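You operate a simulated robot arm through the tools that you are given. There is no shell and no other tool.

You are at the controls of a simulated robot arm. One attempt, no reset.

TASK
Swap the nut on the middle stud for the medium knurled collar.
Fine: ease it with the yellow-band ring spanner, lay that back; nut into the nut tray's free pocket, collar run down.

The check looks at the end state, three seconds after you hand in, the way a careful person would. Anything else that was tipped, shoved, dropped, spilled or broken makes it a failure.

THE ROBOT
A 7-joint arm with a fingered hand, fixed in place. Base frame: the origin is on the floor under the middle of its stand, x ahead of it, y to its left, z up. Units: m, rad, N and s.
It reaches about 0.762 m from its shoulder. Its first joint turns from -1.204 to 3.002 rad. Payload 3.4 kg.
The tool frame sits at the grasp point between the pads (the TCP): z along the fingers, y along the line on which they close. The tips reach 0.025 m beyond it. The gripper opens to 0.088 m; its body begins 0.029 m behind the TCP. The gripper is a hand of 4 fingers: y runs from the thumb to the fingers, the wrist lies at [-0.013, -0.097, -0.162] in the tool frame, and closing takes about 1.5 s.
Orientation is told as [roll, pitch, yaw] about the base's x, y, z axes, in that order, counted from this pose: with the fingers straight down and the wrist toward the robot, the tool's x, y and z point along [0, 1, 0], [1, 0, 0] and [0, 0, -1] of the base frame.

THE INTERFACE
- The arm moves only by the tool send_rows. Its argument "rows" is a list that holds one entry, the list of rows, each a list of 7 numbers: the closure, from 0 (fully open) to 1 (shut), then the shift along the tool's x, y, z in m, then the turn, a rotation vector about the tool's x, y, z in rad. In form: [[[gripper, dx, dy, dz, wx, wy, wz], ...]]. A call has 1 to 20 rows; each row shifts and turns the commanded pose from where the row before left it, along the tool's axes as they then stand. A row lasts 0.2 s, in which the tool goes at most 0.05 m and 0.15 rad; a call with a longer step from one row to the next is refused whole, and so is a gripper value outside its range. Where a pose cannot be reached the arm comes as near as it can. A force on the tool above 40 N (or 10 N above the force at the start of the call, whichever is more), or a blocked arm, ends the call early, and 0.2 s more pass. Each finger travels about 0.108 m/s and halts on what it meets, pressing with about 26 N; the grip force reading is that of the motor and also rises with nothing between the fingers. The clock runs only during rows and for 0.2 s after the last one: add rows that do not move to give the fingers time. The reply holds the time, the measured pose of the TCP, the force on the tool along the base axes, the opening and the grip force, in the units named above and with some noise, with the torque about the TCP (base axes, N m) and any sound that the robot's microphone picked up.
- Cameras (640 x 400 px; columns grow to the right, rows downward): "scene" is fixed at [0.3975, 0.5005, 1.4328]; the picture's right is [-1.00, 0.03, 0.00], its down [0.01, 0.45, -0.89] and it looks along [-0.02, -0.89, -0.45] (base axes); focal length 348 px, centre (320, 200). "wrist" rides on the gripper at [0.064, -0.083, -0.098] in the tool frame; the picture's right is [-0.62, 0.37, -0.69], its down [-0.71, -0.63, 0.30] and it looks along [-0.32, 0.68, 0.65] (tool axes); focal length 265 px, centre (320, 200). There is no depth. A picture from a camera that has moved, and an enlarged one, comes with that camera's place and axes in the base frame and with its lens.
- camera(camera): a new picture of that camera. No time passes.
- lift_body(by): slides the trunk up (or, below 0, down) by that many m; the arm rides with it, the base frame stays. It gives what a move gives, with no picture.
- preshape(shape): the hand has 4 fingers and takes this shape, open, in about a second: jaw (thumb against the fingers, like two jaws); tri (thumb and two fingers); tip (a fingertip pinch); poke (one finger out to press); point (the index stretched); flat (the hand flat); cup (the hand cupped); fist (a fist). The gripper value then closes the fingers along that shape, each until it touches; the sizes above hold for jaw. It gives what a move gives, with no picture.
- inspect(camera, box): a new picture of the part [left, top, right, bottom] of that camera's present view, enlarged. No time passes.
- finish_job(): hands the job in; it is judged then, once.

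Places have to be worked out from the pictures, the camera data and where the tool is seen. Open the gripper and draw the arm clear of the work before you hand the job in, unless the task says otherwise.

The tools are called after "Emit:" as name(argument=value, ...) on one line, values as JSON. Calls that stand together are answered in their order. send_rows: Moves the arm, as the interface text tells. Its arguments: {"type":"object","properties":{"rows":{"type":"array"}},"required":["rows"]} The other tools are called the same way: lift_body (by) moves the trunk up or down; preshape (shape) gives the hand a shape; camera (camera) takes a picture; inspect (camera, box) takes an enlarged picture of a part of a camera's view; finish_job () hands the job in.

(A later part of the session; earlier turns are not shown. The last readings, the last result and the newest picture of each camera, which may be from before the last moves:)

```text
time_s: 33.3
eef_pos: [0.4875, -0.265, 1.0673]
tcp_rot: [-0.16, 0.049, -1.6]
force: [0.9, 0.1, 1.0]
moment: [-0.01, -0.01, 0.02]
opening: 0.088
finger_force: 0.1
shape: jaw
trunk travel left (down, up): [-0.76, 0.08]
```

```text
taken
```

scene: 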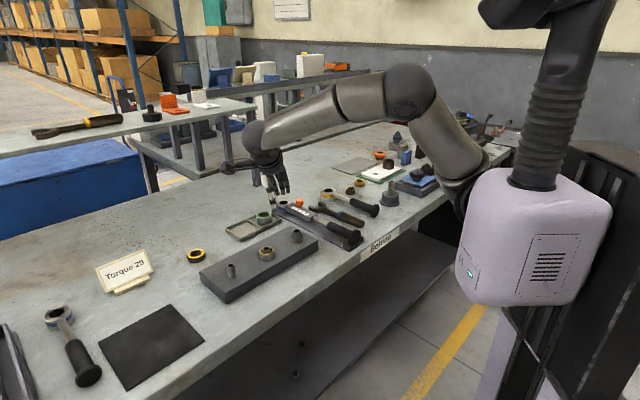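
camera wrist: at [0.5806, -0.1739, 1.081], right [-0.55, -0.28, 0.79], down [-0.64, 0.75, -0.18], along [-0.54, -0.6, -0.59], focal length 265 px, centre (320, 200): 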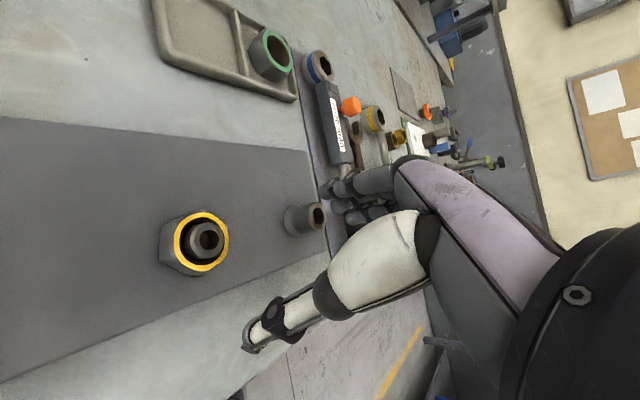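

That works. I keep unwinding the yaw toward zero with a bit more height.

Emit:
send_rows(rows=[[[0, 0, 0, -0.01, 0, 0, -0.1], [0, 0, 0, -0.01, 0, 0, -0.1], [0, 0, 0, -0.01, 0, 0, -0.1], [0, 0, 0, 0, 0, 0, -0.1], [0, 0, 0, 0, 0, 0, -0.1], [0, 0, 0, 0, 0, 0, -0.1], [0, 0, 0, 0, 0, 0, -0.1], [0, 0, 0, 0, 0, 0, -0.1]]])

Emit:
camera(camera="scene")

```text
time_s: 35.1
eef_pos: [0.4963, -0.2542, 1.1043]
tcp_rot: [-0.094, 0.115, -0.768]
force: [0.1, 0.0, -0.7]
moment: [0.01, 0.02, -0.01]
opening: 0.0875
finger_force: 0.1
shape: jaw
trunk travel left (down, up): [-0.76, 0.08]
```

```text
taken
```

scene: 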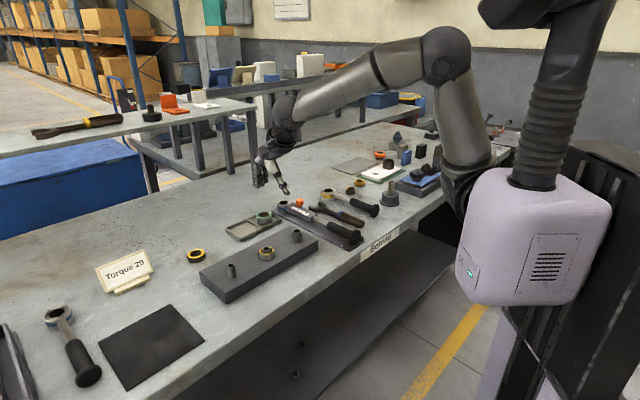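

Good: the arm is back in a freer posture. I level the hand (wx -0.115, wy +0.094) and continue to yaw 0.

Emit:
send_rows(rows=[[[0, 0, 0, 0, -0.0575, 0.047, 0], [0, 0, 0, 0, -0.0575, 0.047, 0], [0, 0, 0, 0, 0, 0, -0.13], [0, 0, 0, 0, 0, 0, -0.13], [0, 0, 0, 0, 0, 0, -0.13], [0, 0, 0, 0, 0, 0, -0.13], [0, 0, 0, 0, 0, 0, -0.13], [0, 0, 0, 0, 0, 0, -0.12], [0, 0, 0, 0, 0, 0, 0]]])

Emit:
camera(camera="scene")

```text
time_s: 37.1
eef_pos: [0.4963, -0.2531, 1.1044]
tcp_rot: [0.0, 0.0, 0.006]
force: [0.2, -0.5, 0.8]
moment: [0.03, 0.01, 0.04]
opening: 0.088
finger_force: 0.1
shape: jaw
trunk travel left (down, up): [-0.76, 0.08]
```

```text
taken
```

scene: 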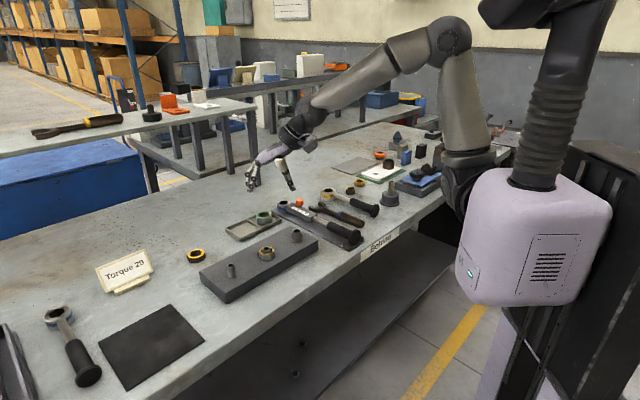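

The hand is level again at (0.496, -0.253, 1.104). I turn to yaw 0.8 and travel at this height to above the spanner grip.

Emit:
send_rows(rows=[[[0, 0, 0, 0, 0, 0, -0.133], [0, 0, 0, 0, 0, 0, -0.133], [0, 0, 0, 0, 0, 0, -0.133], [0, 0, 0, 0, 0, 0, -0.133], [0, 0, 0, 0, 0, 0, -0.133], [0, 0, 0, 0, 0, 0, -0.13], [0, -0.0013, -0.043, 0, 0, 0, 0], [0, -0.0013, -0.043, 0, 0, 0, 0], [0, -0.0013, -0.043, 0, 0, 0, 0], [0, -0.0013, -0.043, 0, 0, 0, 0], [0, -0.0013, -0.043, 0, 0, 0, 0], [0, -0.0013, -0.043, 0, 0, 0, 0], [0, -0.0013, -0.043, 0, 0, 0, 0], [0, -0.0013, -0.043, 0, 0, 0, 0], [0, -0.0013, -0.043, 0, 0, 0, 0], [0, 0, 0, 0, 0, 0, 0]]])

Emit:
camera(camera="scene")

Emit:
camera(camera="wrist")

```text
time_s: 40.5
eef_pos: [0.2362, -0.5395, 1.1069]
tcp_rot: [0.0, 0.001, 0.8]
force: [0.0, 0.1, 0.4]
moment: [-0.01, -0.04, -0.05]
opening: 0.0875
finger_force: 0.0
shape: jaw
trunk travel left (down, up): [-0.76, 0.08]
```

```text
taken
```

scene: 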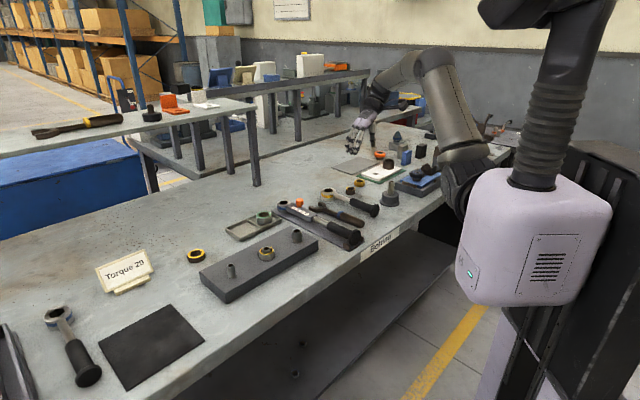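

```text
taken
camera wrist: at [0.1313, -0.5554, 1.2052], right [0.7, -0.17, 0.69], down [0.07, -0.95, -0.3], along [0.71, 0.26, -0.66], focal length 265 px, centre (320, 200)
```

wrist: 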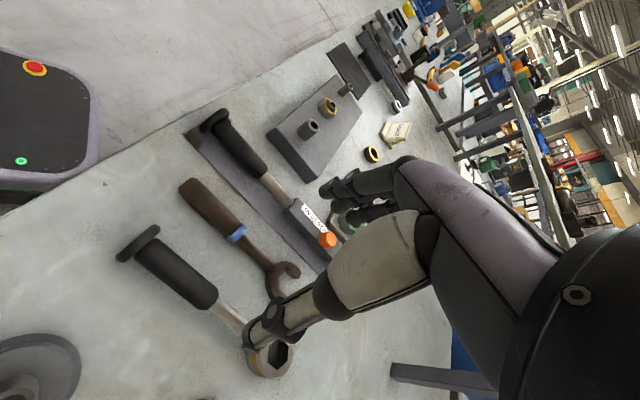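

The hand now stands over the grip with yaw 0.80. I lower the trunk by 0.14 so the arm keeps this good posture at working height (TCP about 0.967), then check clearances to the pedestal and the brown wrench.

Emit:
lift_body(by=-0.14)

Emit:
camera(camera="wrist")

Emit:
inspect(camera="scene", box=[310, 120, 430, 220])

Emit:
camera(camera="scene")

```text
time_s: 42.1
eef_pos: [0.2364, -0.541, 0.9675]
tcp_rot: [0.0, 0.001, 0.8]
force: [-0.6, -0.1, 0.3]
moment: [0.03, 0.0, -0.01]
opening: 0.0877
finger_force: 0.0
shape: jaw
trunk travel left (down, up): [-0.62, 0.22]
```

```text
taken
camera wrist: at [0.1312, -0.5558, 1.0649], right [0.7, -0.17, 0.69], down [0.07, -0.95, -0.3], along [0.71, 0.26, -0.65], focal length 265 px, centre (320, 200)
```

wrist: 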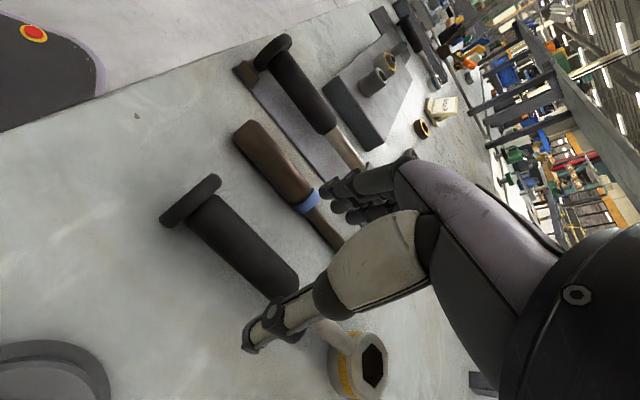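

```text
4.00 times, centred on (370, 170) of scene
camera zoom: at [0.3975, 0.5005, 1.4328], right [-1.0, 0.03, 0.0], down [0.01, 0.45, -0.89], along [-0.02, -0.89, -0.45], focal length 1392 px, centre (120, 320)
```

zoom: 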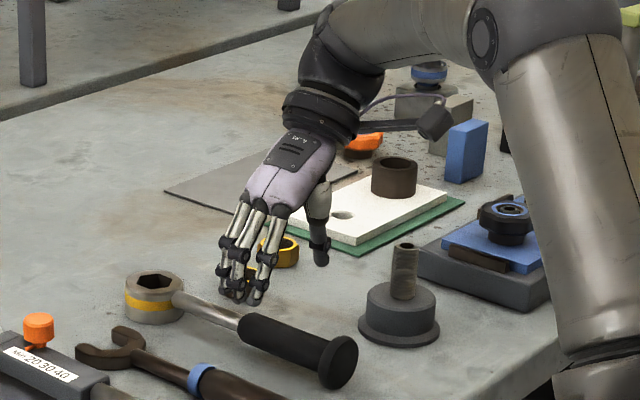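

```text
taken
```

scene: 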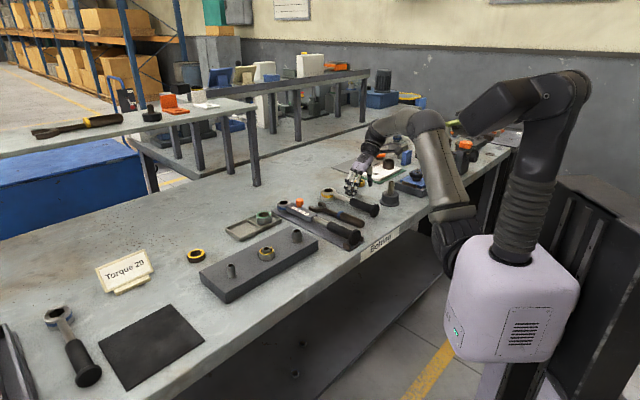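

The hand hovers at z = 0.967 with room on both sides. I enlarge the wrist view to centre the handle between thumb and fingers and read the ring's hex orientation.

Emit:
inspect(camera="wrist", box=[140, 160, 400, 400])

Emit:
inspect(camera="wrist", box=[320, 320, 400, 400])

Emit:
inspect(camera="scene", box=[335, 180, 375, 205])

```text
1.67 times, centred on (270, 280) of wrist
camera zoom: at [0.1312, -0.5558, 1.0649], right [0.7, -0.17, 0.69], down [0.07, -0.95, -0.3], along [0.71, 0.26, -0.65], focal length 442 px, centre (403, 67)
```

zoom: 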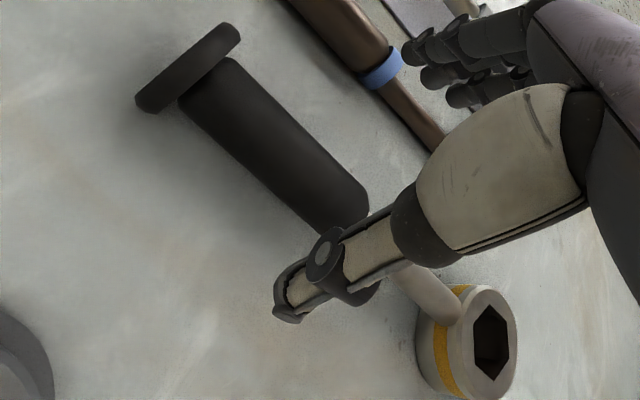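

```text
5.00 times, centred on (360, 360) of wrist
camera zoom: at [0.1312, -0.5558, 1.0649], right [0.7, -0.17, 0.69], down [0.07, -0.95, -0.3], along [0.71, 0.26, -0.65], focal length 1327 px, centre (120, -600)
```

zoom: 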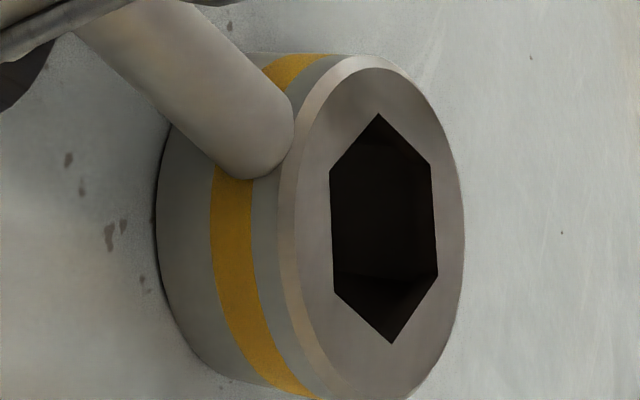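

```text
16.00 times, centred on (355, 192) of scene
camera zoom: at [0.3975, 0.5005, 1.4328], right [-1.0, 0.03, 0.0], down [0.01, 0.45, -0.89], along [-0.02, -0.89, -0.45], focal length 5569 px, centre (-240, 320)
```

zoom: 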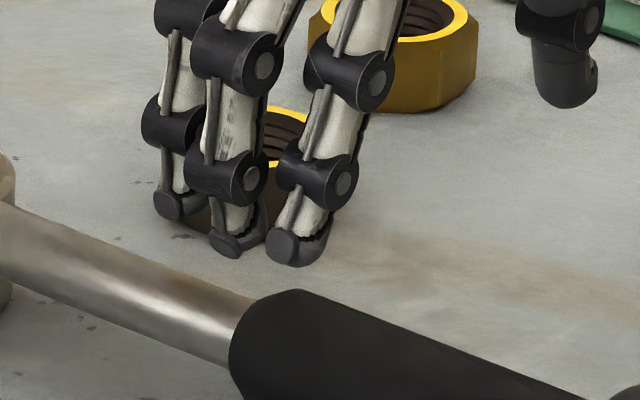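

The ring's hole corners line up with the handle direction. I measured the hole at roughly 31 mm across flats, while the nut looks larger, so I compare both closely in the fixed camera before trusting that.

Emit:
inspect(camera="scene", box=[310, 175, 350, 200])

Emit:
inspect(camera="scene", box=[246, 238, 286, 263])

Emit:
inspect(camera="scene", box=[35, 295, 91, 330])

Emit:
inspect(camera="scene", box=[175, 240, 215, 265])

Emit:
inspect(camera="scene", box=[265, 190, 305, 215])

```text
16.00 times, centred on (330, 188) of scene
camera zoom: at [0.3975, 0.5005, 1.4328], right [-1.0, 0.03, 0.0], down [0.01, 0.45, -0.89], along [-0.02, -0.89, -0.45], focal length 5569 px, centre (160, 400)
```

zoom: 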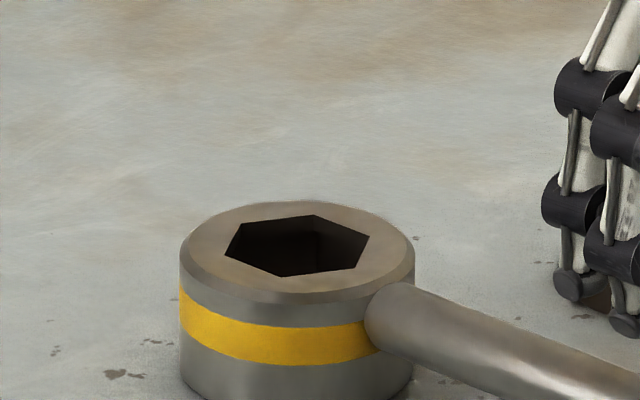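

```text
16.00 times, centred on (266, 250) of scene
camera zoom: at [0.3975, 0.5005, 1.4328], right [-1.0, 0.03, 0.0], down [0.01, 0.45, -0.89], along [-0.02, -0.89, -0.45], focal length 5569 px, centre (1184, -608)
```

zoom: 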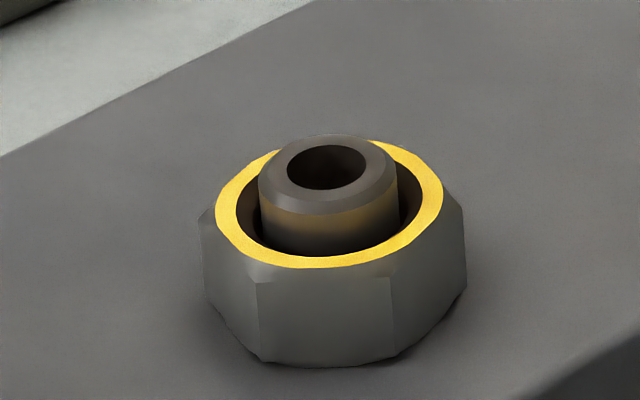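

```text
11.43 times, centred on (63, 312) of scene
camera zoom: at [0.3975, 0.5005, 1.4328], right [-1.0, 0.03, 0.0], down [0.01, 0.45, -0.89], along [-0.02, -0.89, -0.45], focal length 3978 px, centre (3257, -1086)
```

zoom: 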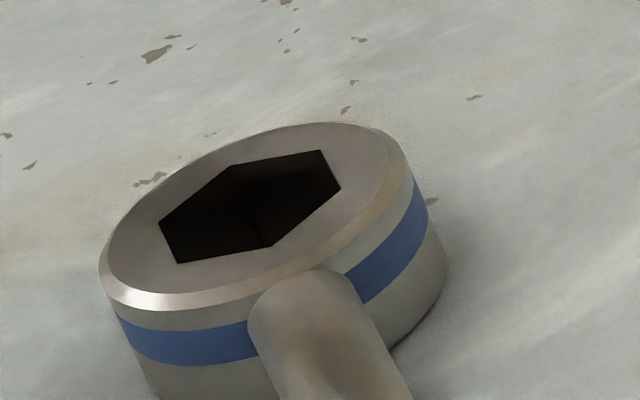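

```text
16.00 times, centred on (195, 252) of scene
camera zoom: at [0.3975, 0.5005, 1.4328], right [-1.0, 0.03, 0.0], down [0.01, 0.45, -0.89], along [-0.02, -0.89, -0.45], focal length 5569 px, centre (2320, -640)
```

zoom: 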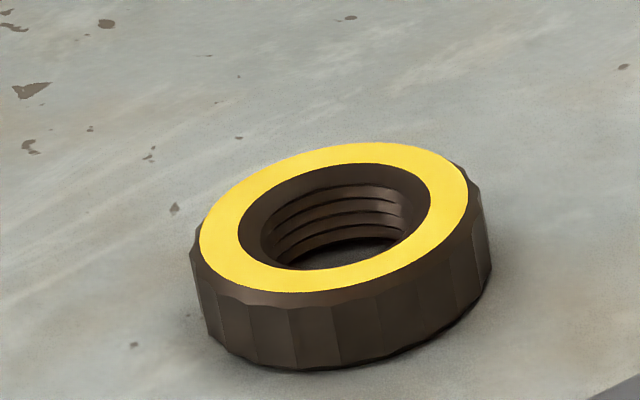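

```text
16.00 times, centred on (285, 202) of scene
camera zoom: at [0.3975, 0.5005, 1.4328], right [-1.0, 0.03, 0.0], down [0.01, 0.45, -0.89], along [-0.02, -0.89, -0.45], focal length 5569 px, centre (880, 160)
```

zoom: 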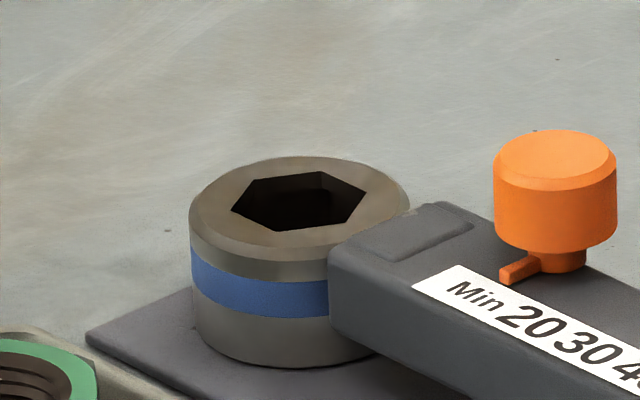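

The spanner hole (about 30 mm across flats) looks smaller than the nut (about 37 mm across flats) in both cameras. Before acting on that I check whether there is any other yellow-band spanner, e.g. on the other bench or in the trough at the left.

Emit:
inspect(camera="scene", box=[0, 80, 220, 180])

Emit:
inspect(camera="scene", box=[0, 290, 120, 400])

Emit:
inspect(camera="scene", box=[380, 80, 530, 200])

Emit:
inspect(camera="scene", box=[260, 190, 390, 250])

```text
2.91 times, centred on (110, 130) of scene
camera zoom: at [0.3975, 0.5005, 1.4328], right [-1.0, 0.03, 0.0], down [0.01, 0.45, -0.89], along [-0.02, -0.89, -0.45], focal length 1013 px, centre (931, 404)
```

zoom: 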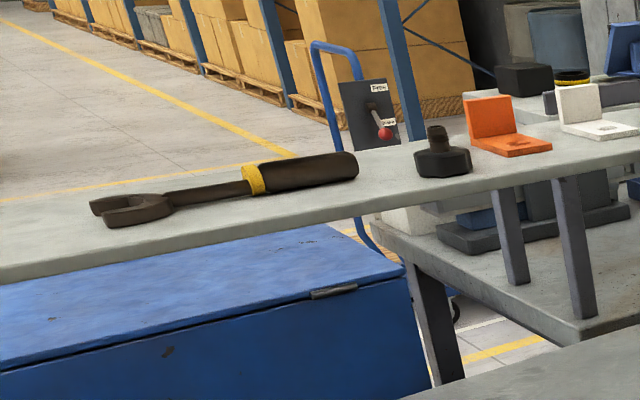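

```text
3.64 times, centred on (60, 345) of scene
camera zoom: at [0.3975, 0.5005, 1.4328], right [-1.0, 0.03, 0.0], down [0.01, 0.45, -0.89], along [-0.02, -0.89, -0.45], focal length 1266 px, centre (1266, -327)
```

zoom: 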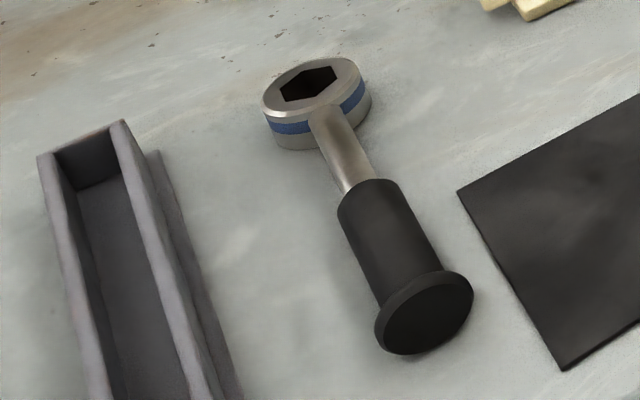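

```text
3.33 times, centred on (455, 140) of scene
camera zoom: at [0.3975, 0.5005, 1.4328], right [-1.0, 0.03, 0.0], down [0.01, 0.45, -0.89], along [-0.02, -0.89, -0.45], focal length 1160 px, centre (-130, 400)
```

zoom: 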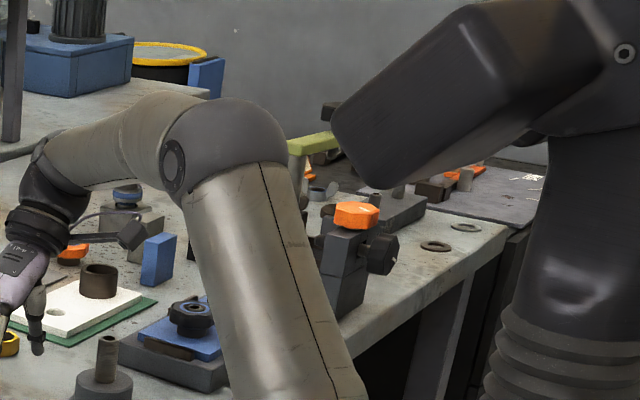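

```text
4.92 times, centred on (325, 220) of scene
camera zoom: at [0.3975, 0.5005, 1.4328], right [-1.0, 0.03, 0.0], down [0.01, 0.45, -0.89], along [-0.02, -0.89, -0.45], focal length 1714 px, centre (295, 102)
```

zoom: 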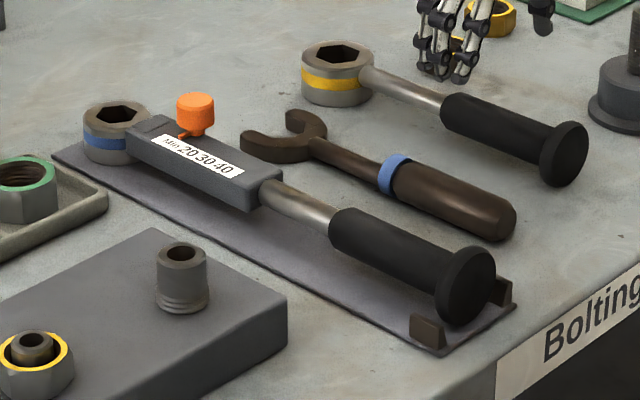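

There is only one yellow-band ring spanner, so I use it; the ring is 28 mm tall against a 19 mm nut, so it may well have a wider socket underneath, and I will feel for that when fitting it. From this near view the handle axis is 8 mm further along the tool's y and its angle is 134°, so I correct and descend part-way.

Emit:
send_rows(rows=[[[0, 0, 0.0087, 0, 0, 0, 0.034], [0, 0, 0, 0.015, 0, 0, 0], [0, 0, 0, 0.015, 0, 0, 0], [0, 0, 0, 0, 0, 0, 0]]])

Emit:
inspect(camera="scene", box=[310, 130, 430, 220])

Emit:
camera(camera="wrist")

```text
time_s: 43.1
eef_pos: [0.2412, -0.5342, 0.9356]
tcp_rot: [0.0, 0.0, 0.766]
force: [-0.3, 0.0, 0.3]
moment: [-0.02, 0.02, 0.02]
opening: 0.0877
finger_force: 0.1
shape: jaw
trunk travel left (down, up): [-0.62, 0.22]
```

```text
4.44 times, centred on (370, 175) of scene
camera zoom: at [0.3975, 0.5005, 1.4328], right [-1.0, 0.03, 0.0], down [0.01, 0.45, -0.89], along [-0.02, -0.89, -0.45], focal length 1547 px, centre (98, 311)
```

zoom: 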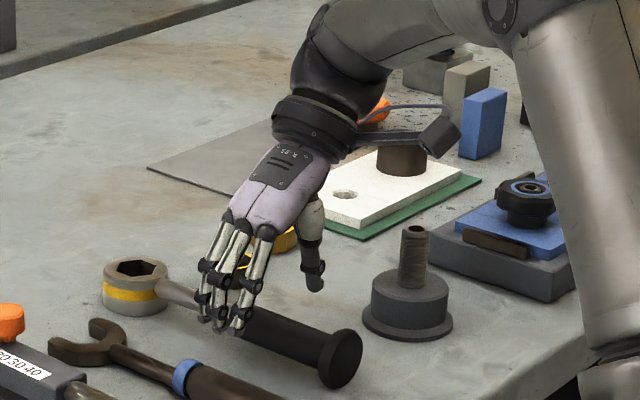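

```text
taken
camera wrist: at [0.1365, -0.5459, 1.0346], right [0.7, -0.19, 0.69], down [0.04, -0.95, -0.3], along [0.72, 0.24, -0.65], focal length 265 px, centre (320, 200)
```

wrist: 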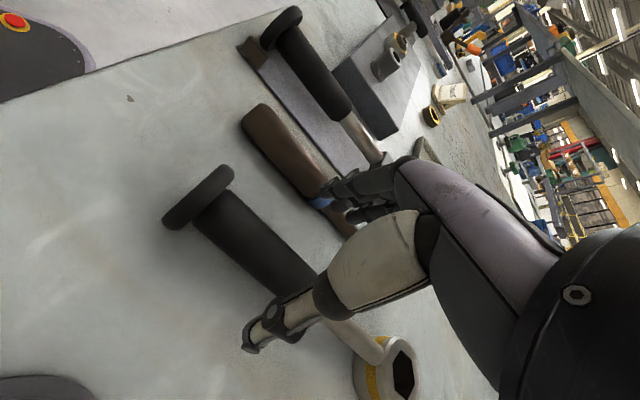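

Clearances look fine. I narrow the opening a little (to about 6 cm) so fingers and thumb stay clear of the brown wrench and the pedestal, then descend further.

Emit:
send_rows(rows=[[[0.25, 0, 0, 0, 0, 0, 0], [0.25, 0, 0, 0, 0, 0, 0], [0.25, 0, 0, 0, 0, 0, 0], [0.25, 0, 0, 0.01, 0, 0, 0], [0.25, 0, 0, 0, 0, 0, 0]]])

Emit:
inspect(camera="wrist", box=[140, 140, 440, 400])

Emit:
inspect(camera="scene", box=[310, 150, 400, 220])

```text
time_s: 44.3
eef_pos: [0.2413, -0.5336, 0.9272]
tcp_rot: [-0.001, 0.002, 0.767]
force: [-0.3, 0.5, 0.2]
moment: [0.0, 0.03, -0.02]
opening: 0.0665
finger_force: 0.1
shape: jaw
trunk travel left (down, up): [-0.62, 0.22]
```

```text
1.54 times, centred on (290, 270) of wrist
camera zoom: at [0.1366, -0.5457, 1.0251], right [0.7, -0.19, 0.69], down [0.04, -0.95, -0.3], along [0.72, 0.24, -0.65], focal length 408 px, centre (366, 92)
```

zoom: 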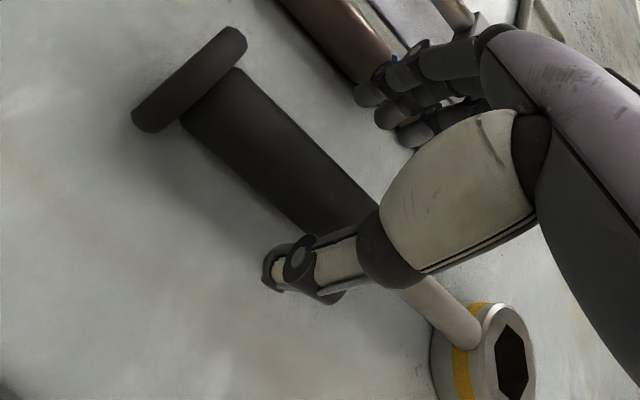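

```text
5.71 times, centred on (355, 185) of scene
camera zoom: at [0.3975, 0.5005, 1.4328], right [-1.0, 0.03, 0.0], down [0.01, 0.45, -0.89], along [-0.02, -0.89, -0.45], focal length 1989 px, centre (120, 286)
```

zoom: 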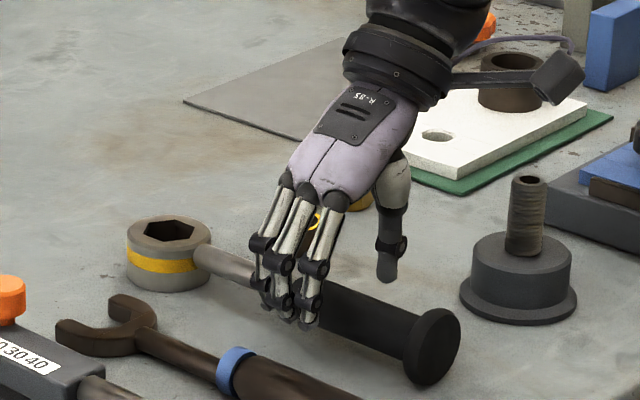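

The handle lies nicely between thumb and fingers. I descend the remaining 28 mm in small steps.

Emit:
send_rows(rows=[[[0.25, 0, 0, 0.007, 0, 0, 0], [0.25, 0, 0, 0.007, 0, 0, 0], [0.25, 0, 0, 0.007, 0, 0, 0], [0.25, 0, 0, 0.006, 0, 0, 0], [0.25, 0, 0, 0, 0, 0, 0]]])

Emit:
inspect(camera="wrist", box=[140, 140, 440, 400])

Emit:
inspect(camera="scene", box=[310, 150, 400, 220])

```text
time_s: 45.5
eef_pos: [0.241, -0.5337, 0.8998]
tcp_rot: [0.002, 0.002, 0.764]
force: [-0.5, 1.3, -0.2]
moment: [0.01, 0.05, -0.02]
opening: 0.0664
finger_force: 0.1
shape: jaw
trunk travel left (down, up): [-0.62, 0.22]
```

```text
1.54 times, centred on (290, 270) of wrist
camera zoom: at [0.1359, -0.5454, 0.9981], right [0.7, -0.19, 0.69], down [0.04, -0.95, -0.3], along [0.72, 0.24, -0.65], focal length 408 px, centre (366, 92)
```

zoom: 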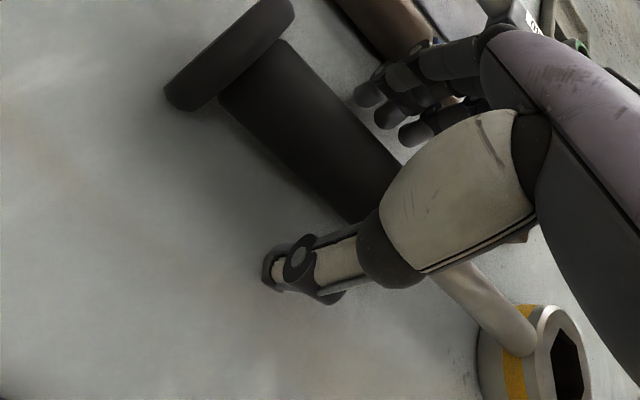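

```text
5.71 times, centred on (355, 185) of scene
camera zoom: at [0.3975, 0.5005, 1.4328], right [-1.0, 0.03, 0.0], down [0.01, 0.45, -0.89], along [-0.02, -0.89, -0.45], focal length 1989 px, centre (120, 286)
```

zoom: 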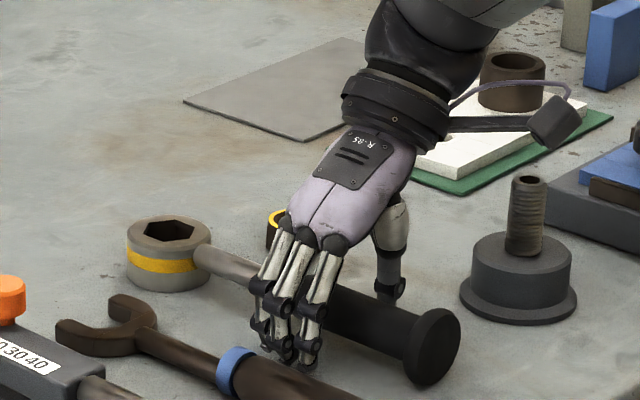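

The handle is centred between the pads at z = 0.90. I close the hand on it.

Emit:
send_rows(rows=[[[0.5, 0, 0, 0, 0, 0, 0], [0.7, 0, 0, 0, 0, 0, 0], [0.9, 0, 0, 0, 0, 0, 0], [1, 0, 0, 0, 0, 0, 0], [1, 0, 0, 0, 0, 0, 0], [1, 0, 0, 0, 0, 0, 0], [1, 0, 0, 0, 0, 0, 0], [1, 0, 0, 0, 0, 0, 0]]])

Emit:
inspect(camera="wrist", box=[140, 140, 440, 400])

Emit:
inspect(camera="scene", box=[310, 150, 400, 220])

```text
time_s: 47.3
eef_pos: [0.2403, -0.5327, 0.8993]
tcp_rot: [0.0, 0.0, 0.766]
force: [1.2, 0.4, -2.9]
moment: [0.04, -0.01, 0.0]
opening: 0.0174
finger_force: 25.7
shape: jaw
trunk travel left (down, up): [-0.62, 0.22]
```

```text
1.54 times, centred on (290, 270) of wrist
camera zoom: at [0.1361, -0.5458, 0.9979], right [0.7, -0.19, 0.69], down [0.04, -0.95, -0.3], along [0.72, 0.24, -0.65], focal length 408 px, centre (366, 92)
```

zoom: 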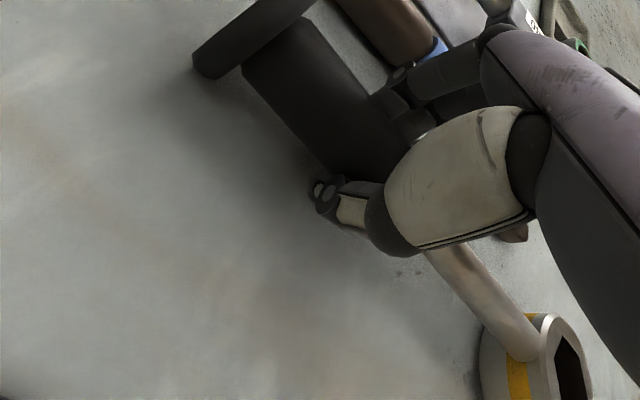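

```text
5.71 times, centred on (355, 185) of scene
camera zoom: at [0.3975, 0.5005, 1.4328], right [-1.0, 0.03, 0.0], down [0.01, 0.45, -0.89], along [-0.02, -0.89, -0.45], focal length 1989 px, centre (120, 286)
```

zoom: 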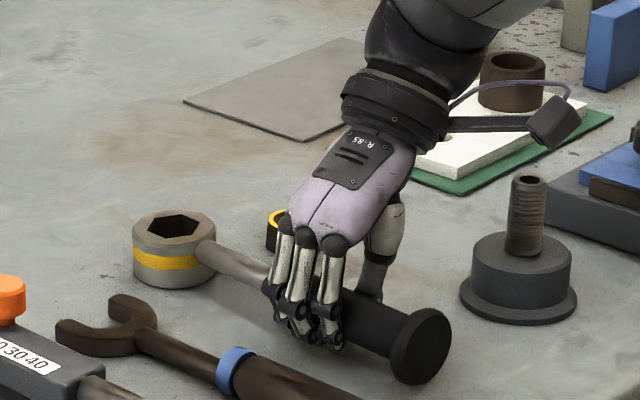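

The fingers have curled under the handle with 25.7 N grip force, a secure hold. I lift straight up 8 cm and check that the spanner hangs level.

Emit:
send_rows(rows=[[[1, 0, 0, -0.01, 0, 0, 0], [1, 0, 0, -0.02, 0, 0, 0], [1, 0, 0, -0.025, 0, 0, 0], [1, 0, 0, -0.025, 0, 0, 0], [1, 0, 0, 0, 0, 0, 0]]])

Emit:
camera(camera="wrist")

Emit:
inspect(camera="scene", box=[300, 120, 400, 220])

```text
time_s: 48.5
eef_pos: [0.2424, -0.5345, 0.9777]
tcp_rot: [0.003, 0.002, 0.766]
force: [-0.3, 0.0, -2.4]
moment: [0.07, 0.06, 0.01]
opening: 0.0174
finger_force: 26.2
shape: jaw
trunk travel left (down, up): [-0.62, 0.22]
```

```text
taken
camera wrist: at [0.1378, -0.5466, 1.0759], right [0.7, -0.19, 0.69], down [0.04, -0.95, -0.3], along [0.72, 0.24, -0.65], focal length 265 px, centre (320, 200)
```

wrist: 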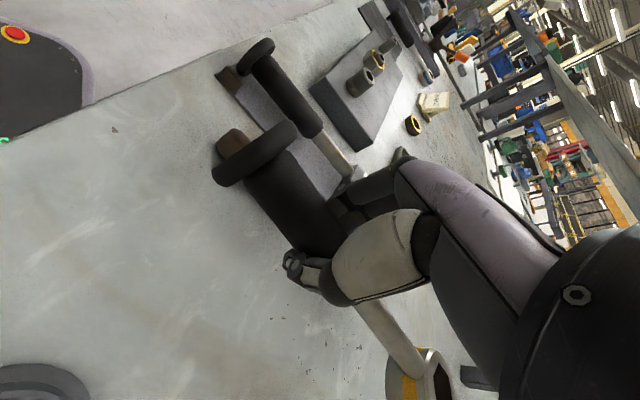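

```text
4.00 times, centred on (350, 170) of scene
camera zoom: at [0.3975, 0.5005, 1.4328], right [-1.0, 0.03, 0.0], down [0.01, 0.45, -0.89], along [-0.02, -0.89, -0.45], focal length 1392 px, centre (200, 320)
```

zoom: 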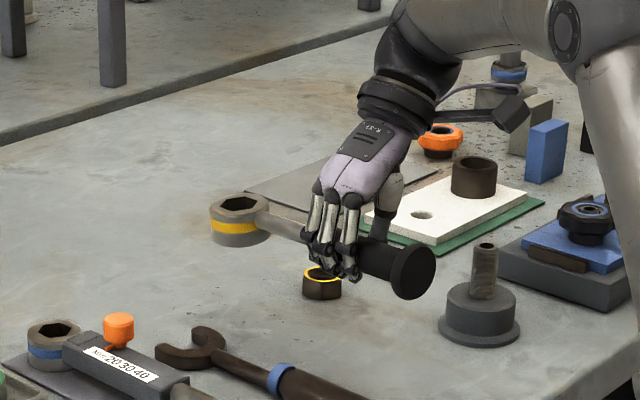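

The spanner is held and level as far as I can see. I enlarge both views to measure where the ring now sits relative to the hand.

Emit:
inspect(camera="wrist", box=[340, 300, 480, 400])

Emit:
inspect(camera="scene", box=[342, 162, 382, 202])

Emit:
inspect(camera="scene", box=[346, 160, 416, 204])

```text
4.00 times, centred on (410, 350) of wrist
camera zoom: at [0.1378, -0.5466, 1.0759], right [0.7, -0.19, 0.69], down [0.04, -0.95, -0.3], along [0.72, 0.24, -0.65], focal length 1062 px, centre (-40, -400)
```

zoom: 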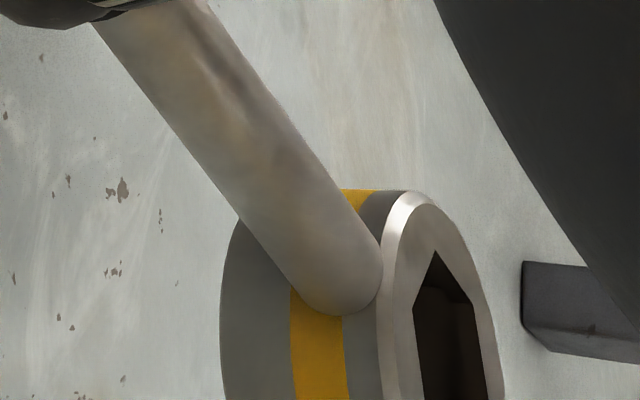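

```text
10.00 times, centred on (362, 182) of scene
camera zoom: at [0.3975, 0.5005, 1.4328], right [-1.0, 0.03, 0.0], down [0.01, 0.45, -0.89], along [-0.02, -0.89, -0.45], focal length 3481 px, centre (-100, 380)
```

zoom: 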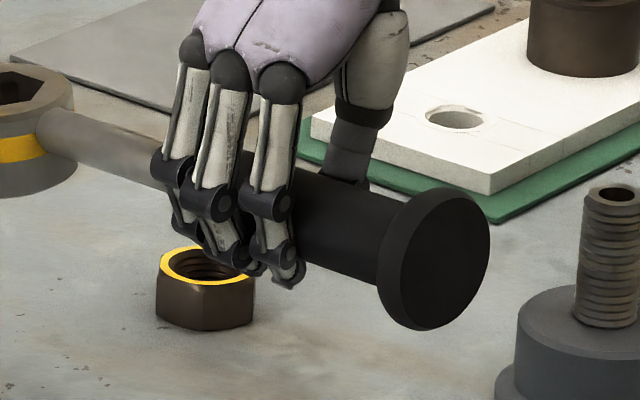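

```text
9.09 times, centred on (381, 182) of scene
camera zoom: at [0.3975, 0.5005, 1.4328], right [-1.0, 0.03, 0.0], down [0.01, 0.45, -0.89], along [-0.02, -0.89, -0.45], focal length 3164 px, centre (-234, 364)
```

zoom: 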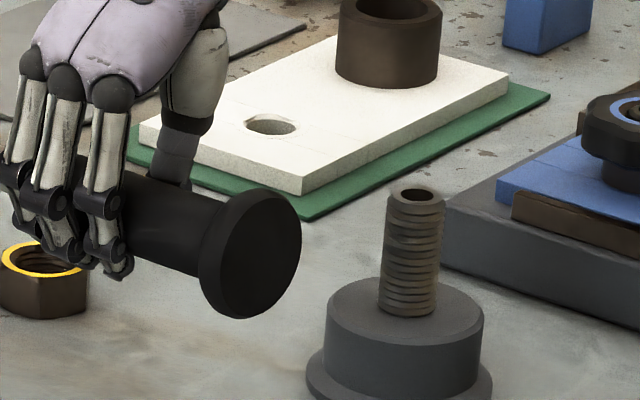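

I enlarge the ring itself in the fixed camera.

Emit:
inspect(camera="scene", box=[338, 156, 378, 186])

Emit:
inspect(camera="scene", box=[340, 158, 410, 203])

```text
13.33 times, centred on (358, 171) of scene
camera zoom: at [0.3975, 0.5005, 1.4328], right [-1.0, 0.03, 0.0], down [0.01, 0.45, -0.89], along [-0.02, -0.89, -0.45], focal length 4641 px, centre (-187, 587)
```

zoom: 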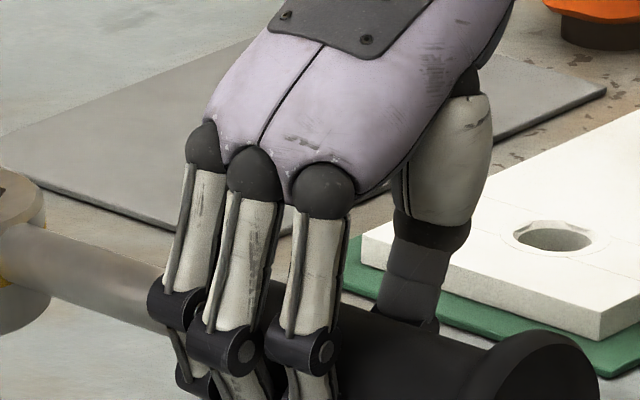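

```text
8.89 times, centred on (375, 180) of scene
camera zoom: at [0.3975, 0.5005, 1.4328], right [-1.0, 0.03, 0.0], down [0.01, 0.45, -0.89], along [-0.02, -0.89, -0.45], focal length 3094 px, centre (-169, 373)
```

zoom: 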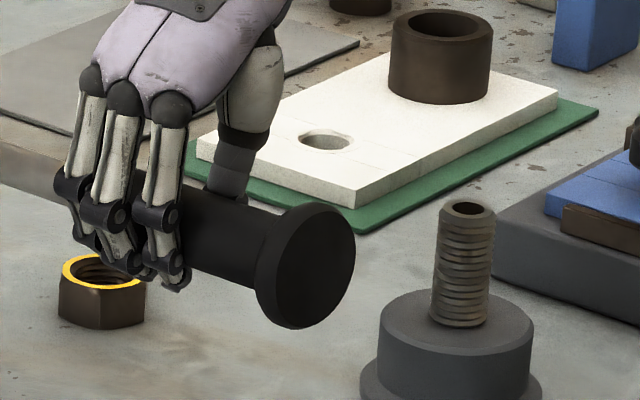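

The ring is further left at about (330, 173); one more close-up there.

Emit:
inspect(camera="scene", box=[310, 160, 350, 185])

Emit:
inspect(camera="scene", box=[310, 150, 420, 205])

```text
16.00 times, centred on (330, 172) of scene
camera zoom: at [0.3975, 0.5005, 1.4328], right [-1.0, 0.03, 0.0], down [0.01, 0.45, -0.89], along [-0.02, -0.89, -0.45], focal length 5569 px, centre (160, 640)
```

zoom: 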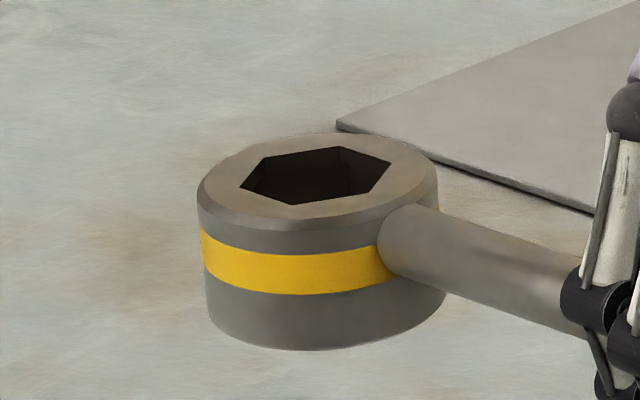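

```text
5.82 times, centred on (365, 178) of scene
camera zoom: at [0.3975, 0.5005, 1.4328], right [-1.0, 0.03, 0.0], down [0.01, 0.45, -0.89], along [-0.02, -0.89, -0.45], focal length 2025 px, centre (58, 331)
```

zoom: 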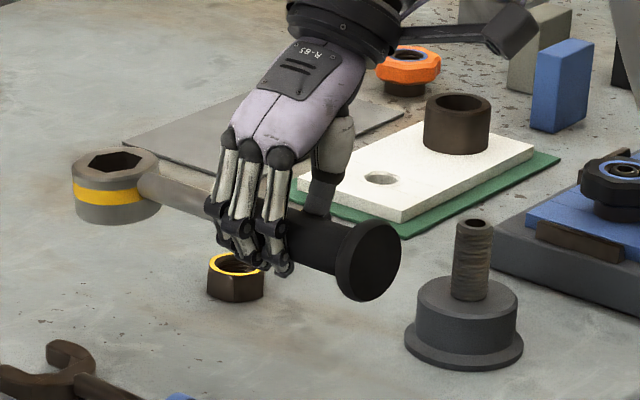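

The ring hangs about 4–5° low relative to the handle, which I'll correct with the wrist. I lift higher, turn the hand so the handle would point at about 119°, and carry the spanner to hover beside the middle stud at z ≈ 1.04.

Emit:
send_rows(rows=[[[1, 0, 0, -0.02, 0, 0, 0], [1, 0, 0, -0.02, 0, 0, 0], [1, 0, 0, -0.025, 0, 0, 0], [1, 0, 0, 0, 0, 0, 0.108], [1, 0, 0, 0, 0, 0, 0.108], [1, 0.02174, 0.033, 0, 0, 0, 0], [1, 0.02174, 0.033, 0, 0, 0, 0], [1, 0.02174, 0.033, 0, 0, 0, 0], [1, 0.02174, 0.033, 0, 0, 0, 0], [1, 0.02174, 0.033, 0, 0, 0, 0], [1, 0.02174, 0.033, 0, 0, 0, 0], [1, 0.02174, 0.033, 0, 0, 0, 0], [1, 0.02174, 0.033, 0, 0, 0, 0], [1, 0.02174, 0.033, 0, 0, 0, 0], [1, 0.02174, 0.033, 0, 0, 0, 0], [1, 0.02174, 0.033, 0, 0, 0, 0], [1, 0.02174, 0.033, 0, 0, 0, 0], [1, 0, 0, 0, 0, -0.08, 0], [1, 0, 0, 0, 0, 0, 0]]])

Emit:
camera(camera="scene")

Emit:
camera(camera="wrist")

```text
time_s: 52.5
eef_pos: [0.4826, -0.1383, 1.0337]
tcp_rot: [-0.074, -0.003, 0.549]
force: [0.2, 0.2, -2.7]
moment: [0.05, 0.05, -0.03]
opening: 0.0169
finger_force: 26.1
shape: jaw
out of reach, approached as far as the arm can: row 14, 15, 16, 17, 18
trunk travel left (down, up): [-0.62, 0.22]
```

```text
taken
```

scene: 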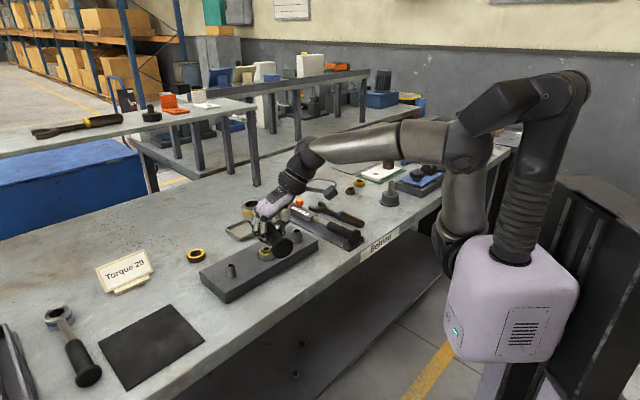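

```text
taken
camera wrist: at [0.3746, -0.1215, 1.1276], right [0.61, -0.29, 0.74], down [-0.15, -0.96, -0.25], along [0.78, 0.04, -0.63], focal length 265 px, centre (320, 200)
```

wrist: 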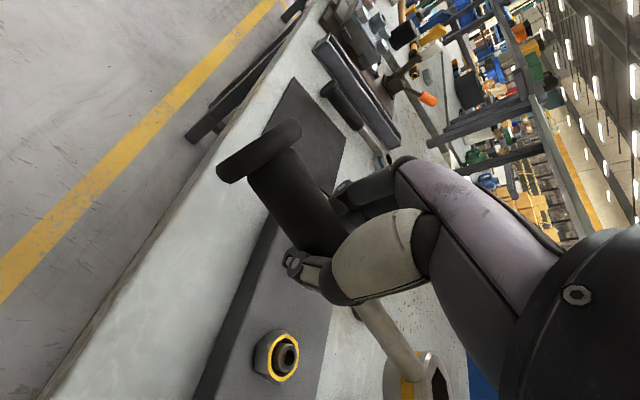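

The last part was out of reach in this posture, leaving the hand at (0.483, -0.138). I raise the trunk by 0.10 so the hand works lower relative to the shoulder, then come back down and retry the position.

Emit:
lift_body(by=0.1)

Emit:
send_rows(rows=[[[1, 0, 0, 0.02, 0, 0, 0], [1, 0, 0, 0.02, 0, 0, 0], [1, 0, 0, 0.02, 0, 0, 0], [1, 0, 0, 0.02, 0, 0, 0], [1, 0, 0, 0.02, 0, 0, 0], [1, 0, 0, 0, 0, 0, 0]]])

```text
time_s: 53.9
eef_pos: [0.4836, -0.1376, 1.1336]
tcp_rot: [-0.072, -0.002, 0.55]
force: [-0.1, -0.6, -3.1]
moment: [0.06, 0.07, -0.02]
opening: 0.017
finger_force: 25.5
shape: jaw
trunk travel left (down, up): [-0.72, 0.12]
```

```text
time_s: 55.3
eef_pos: [0.4876, -0.1435, 1.0344]
tcp_rot: [-0.078, 0.001, 0.553]
force: [-0.1, -0.4, -2.9]
moment: [0.08, 0.0, 0.03]
opening: 0.0172
finger_force: 25.9
shape: jaw
trunk travel left (down, up): [-0.72, 0.12]
```

Now I shift toward the target spot (0.444, -0.105) again.

Emit:
send_rows(rows=[[[1, 0.028, -0.0086, -0.002, 0, 0, 0], [1, 0.028, -0.0086, -0.002, 0, 0, 0], [1, 0, 0, 0, 0, 0, 0]]])

Emit:
camera(camera="scene")

Emit:
camera(camera="wrist")

Emit:
inspect(camera="scene", box=[225, 185, 325, 265])

```text
time_s: 56.1
eef_pos: [0.4497, -0.1108, 1.0296]
tcp_rot: [-0.066, -0.005, 0.547]
force: [-0.3, -0.5, -2.0]
moment: [0.11, 0.01, 0.0]
opening: 0.0172
finger_force: 26.4
shape: jaw
out of reach, approached as far as the arm can: row 2
trunk travel left (down, up): [-0.72, 0.12]
```

```text
taken
```

scene: 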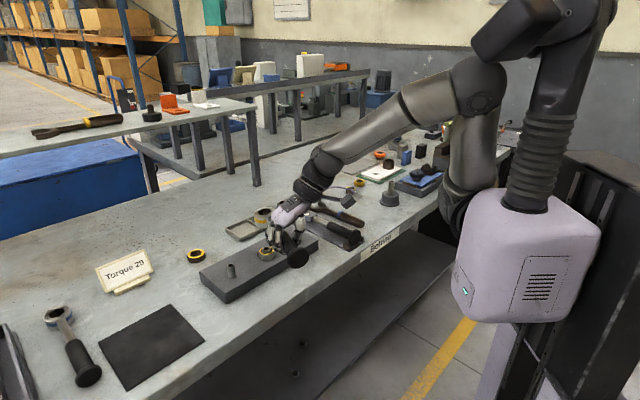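

```text
taken
camera wrist: at [0.3422, -0.0949, 1.1215], right [0.61, -0.3, 0.73], down [-0.15, -0.95, -0.26], along [0.78, 0.04, -0.63], focal length 265 px, centre (320, 200)
```

wrist: 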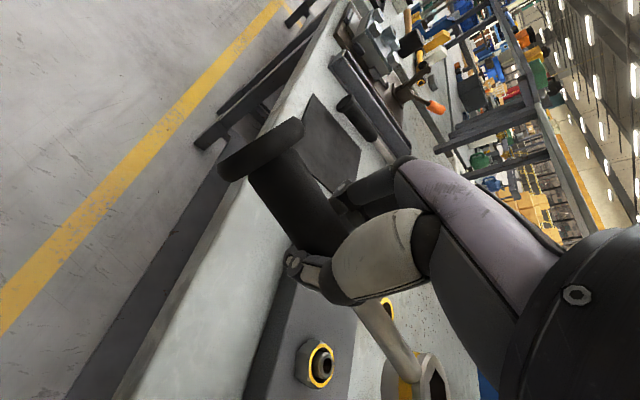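

```text
5.00 times, centred on (275, 225) of scene
camera zoom: at [0.3975, 0.5005, 1.4328], right [-1.0, 0.03, 0.0], down [0.01, 0.45, -0.89], along [-0.02, -0.89, -0.45], focal length 1740 px, centre (545, 75)
```

zoom: 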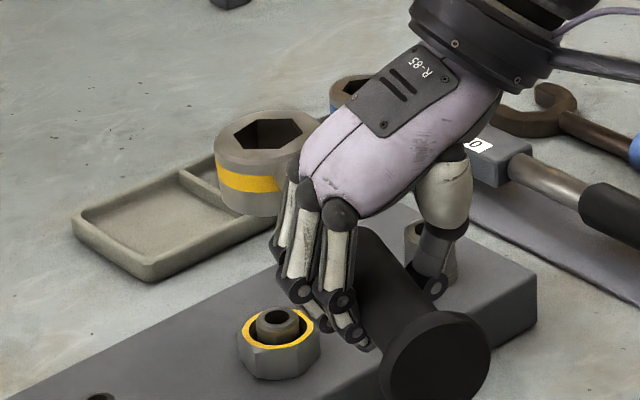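

The ring now hovers roughly above the nut. I take close-ups to measure the offset between ring and nut and any remaining tilt.

Emit:
inspect(camera="scene", box=[245, 198, 293, 228])

Emit:
inspect(camera="scene", box=[246, 238, 294, 268])

Emit:
inspect(camera="wrist", box=[280, 280, 480, 400])

```text
13.33 times, centred on (269, 213) of scene
camera zoom: at [0.3975, 0.5005, 1.4328], right [-1.0, 0.03, 0.0], down [0.01, 0.45, -0.89], along [-0.02, -0.89, -0.45], focal length 4641 px, centre (1000, 27)
```

zoom: 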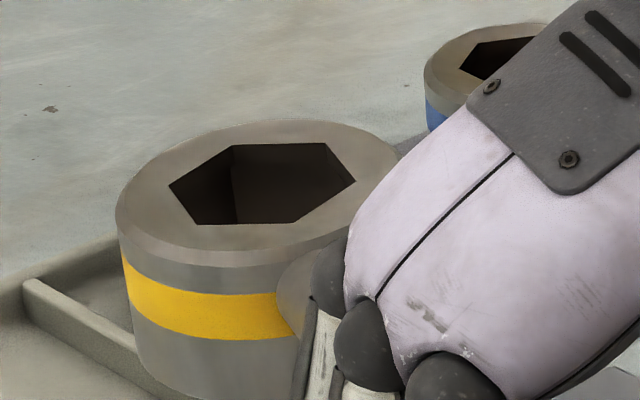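

```text
13.33 times, centred on (270, 253) of scene
camera zoom: at [0.3975, 0.5005, 1.4328], right [-1.0, 0.03, 0.0], down [0.01, 0.45, -0.89], along [-0.02, -0.89, -0.45], focal length 4641 px, centre (987, -507)
```

zoom: 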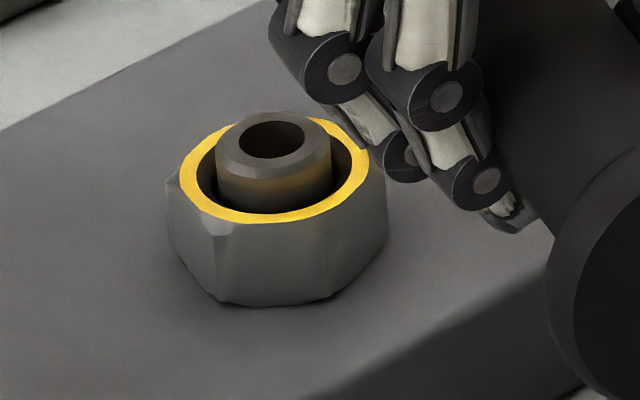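

```text
3.20 times, centred on (380, 340) of wrist
camera zoom: at [0.3422, -0.0949, 1.1215], right [0.61, -0.3, 0.73], down [-0.15, -0.95, -0.26], along [0.78, 0.04, -0.63], focal length 849 px, centre (128, -248)
```

zoom: 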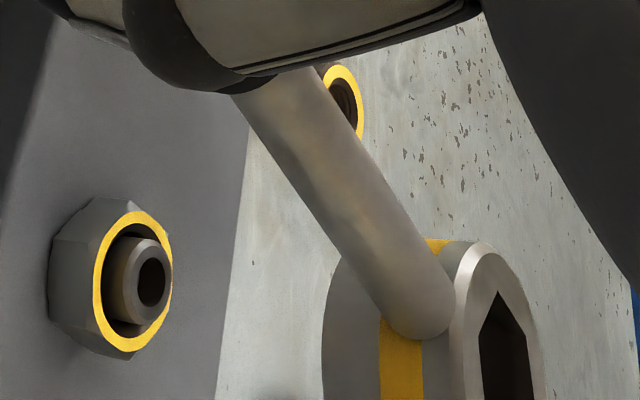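

The visible hole (corner to corner about 35 mm) is clearly smaller than the nut (about 42 mm). I zoom into the hole to see whether it widens into a socket below.

Emit:
inspect(camera="scene", box=[256, 207, 274, 218])

Emit:
inspect(camera="wrist", box=[420, 360, 460, 400])

```text
16.00 times, centred on (265, 212) of scene
camera zoom: at [0.3975, 0.5005, 1.4328], right [-1.0, 0.03, 0.0], down [0.01, 0.45, -0.89], along [-0.02, -0.89, -0.45], focal length 5569 px, centre (1200, 0)
```

zoom: 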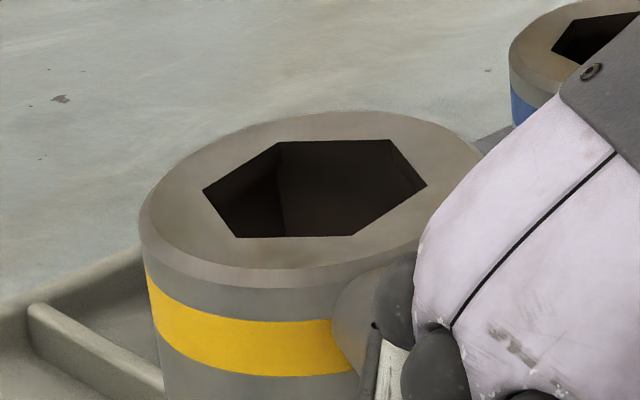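

```text
10.00 times, centred on (440, 380) of wrist
camera zoom: at [0.3422, -0.0949, 1.1215], right [0.61, -0.3, 0.73], down [-0.15, -0.95, -0.26], along [0.78, 0.04, -0.63], focal length 2654 px, centre (-880, -1600)
```

zoom: 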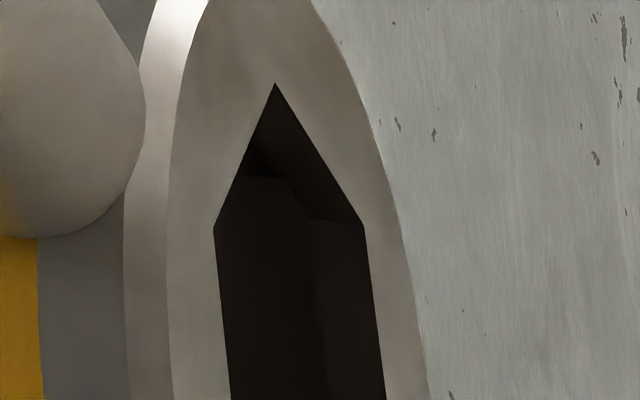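

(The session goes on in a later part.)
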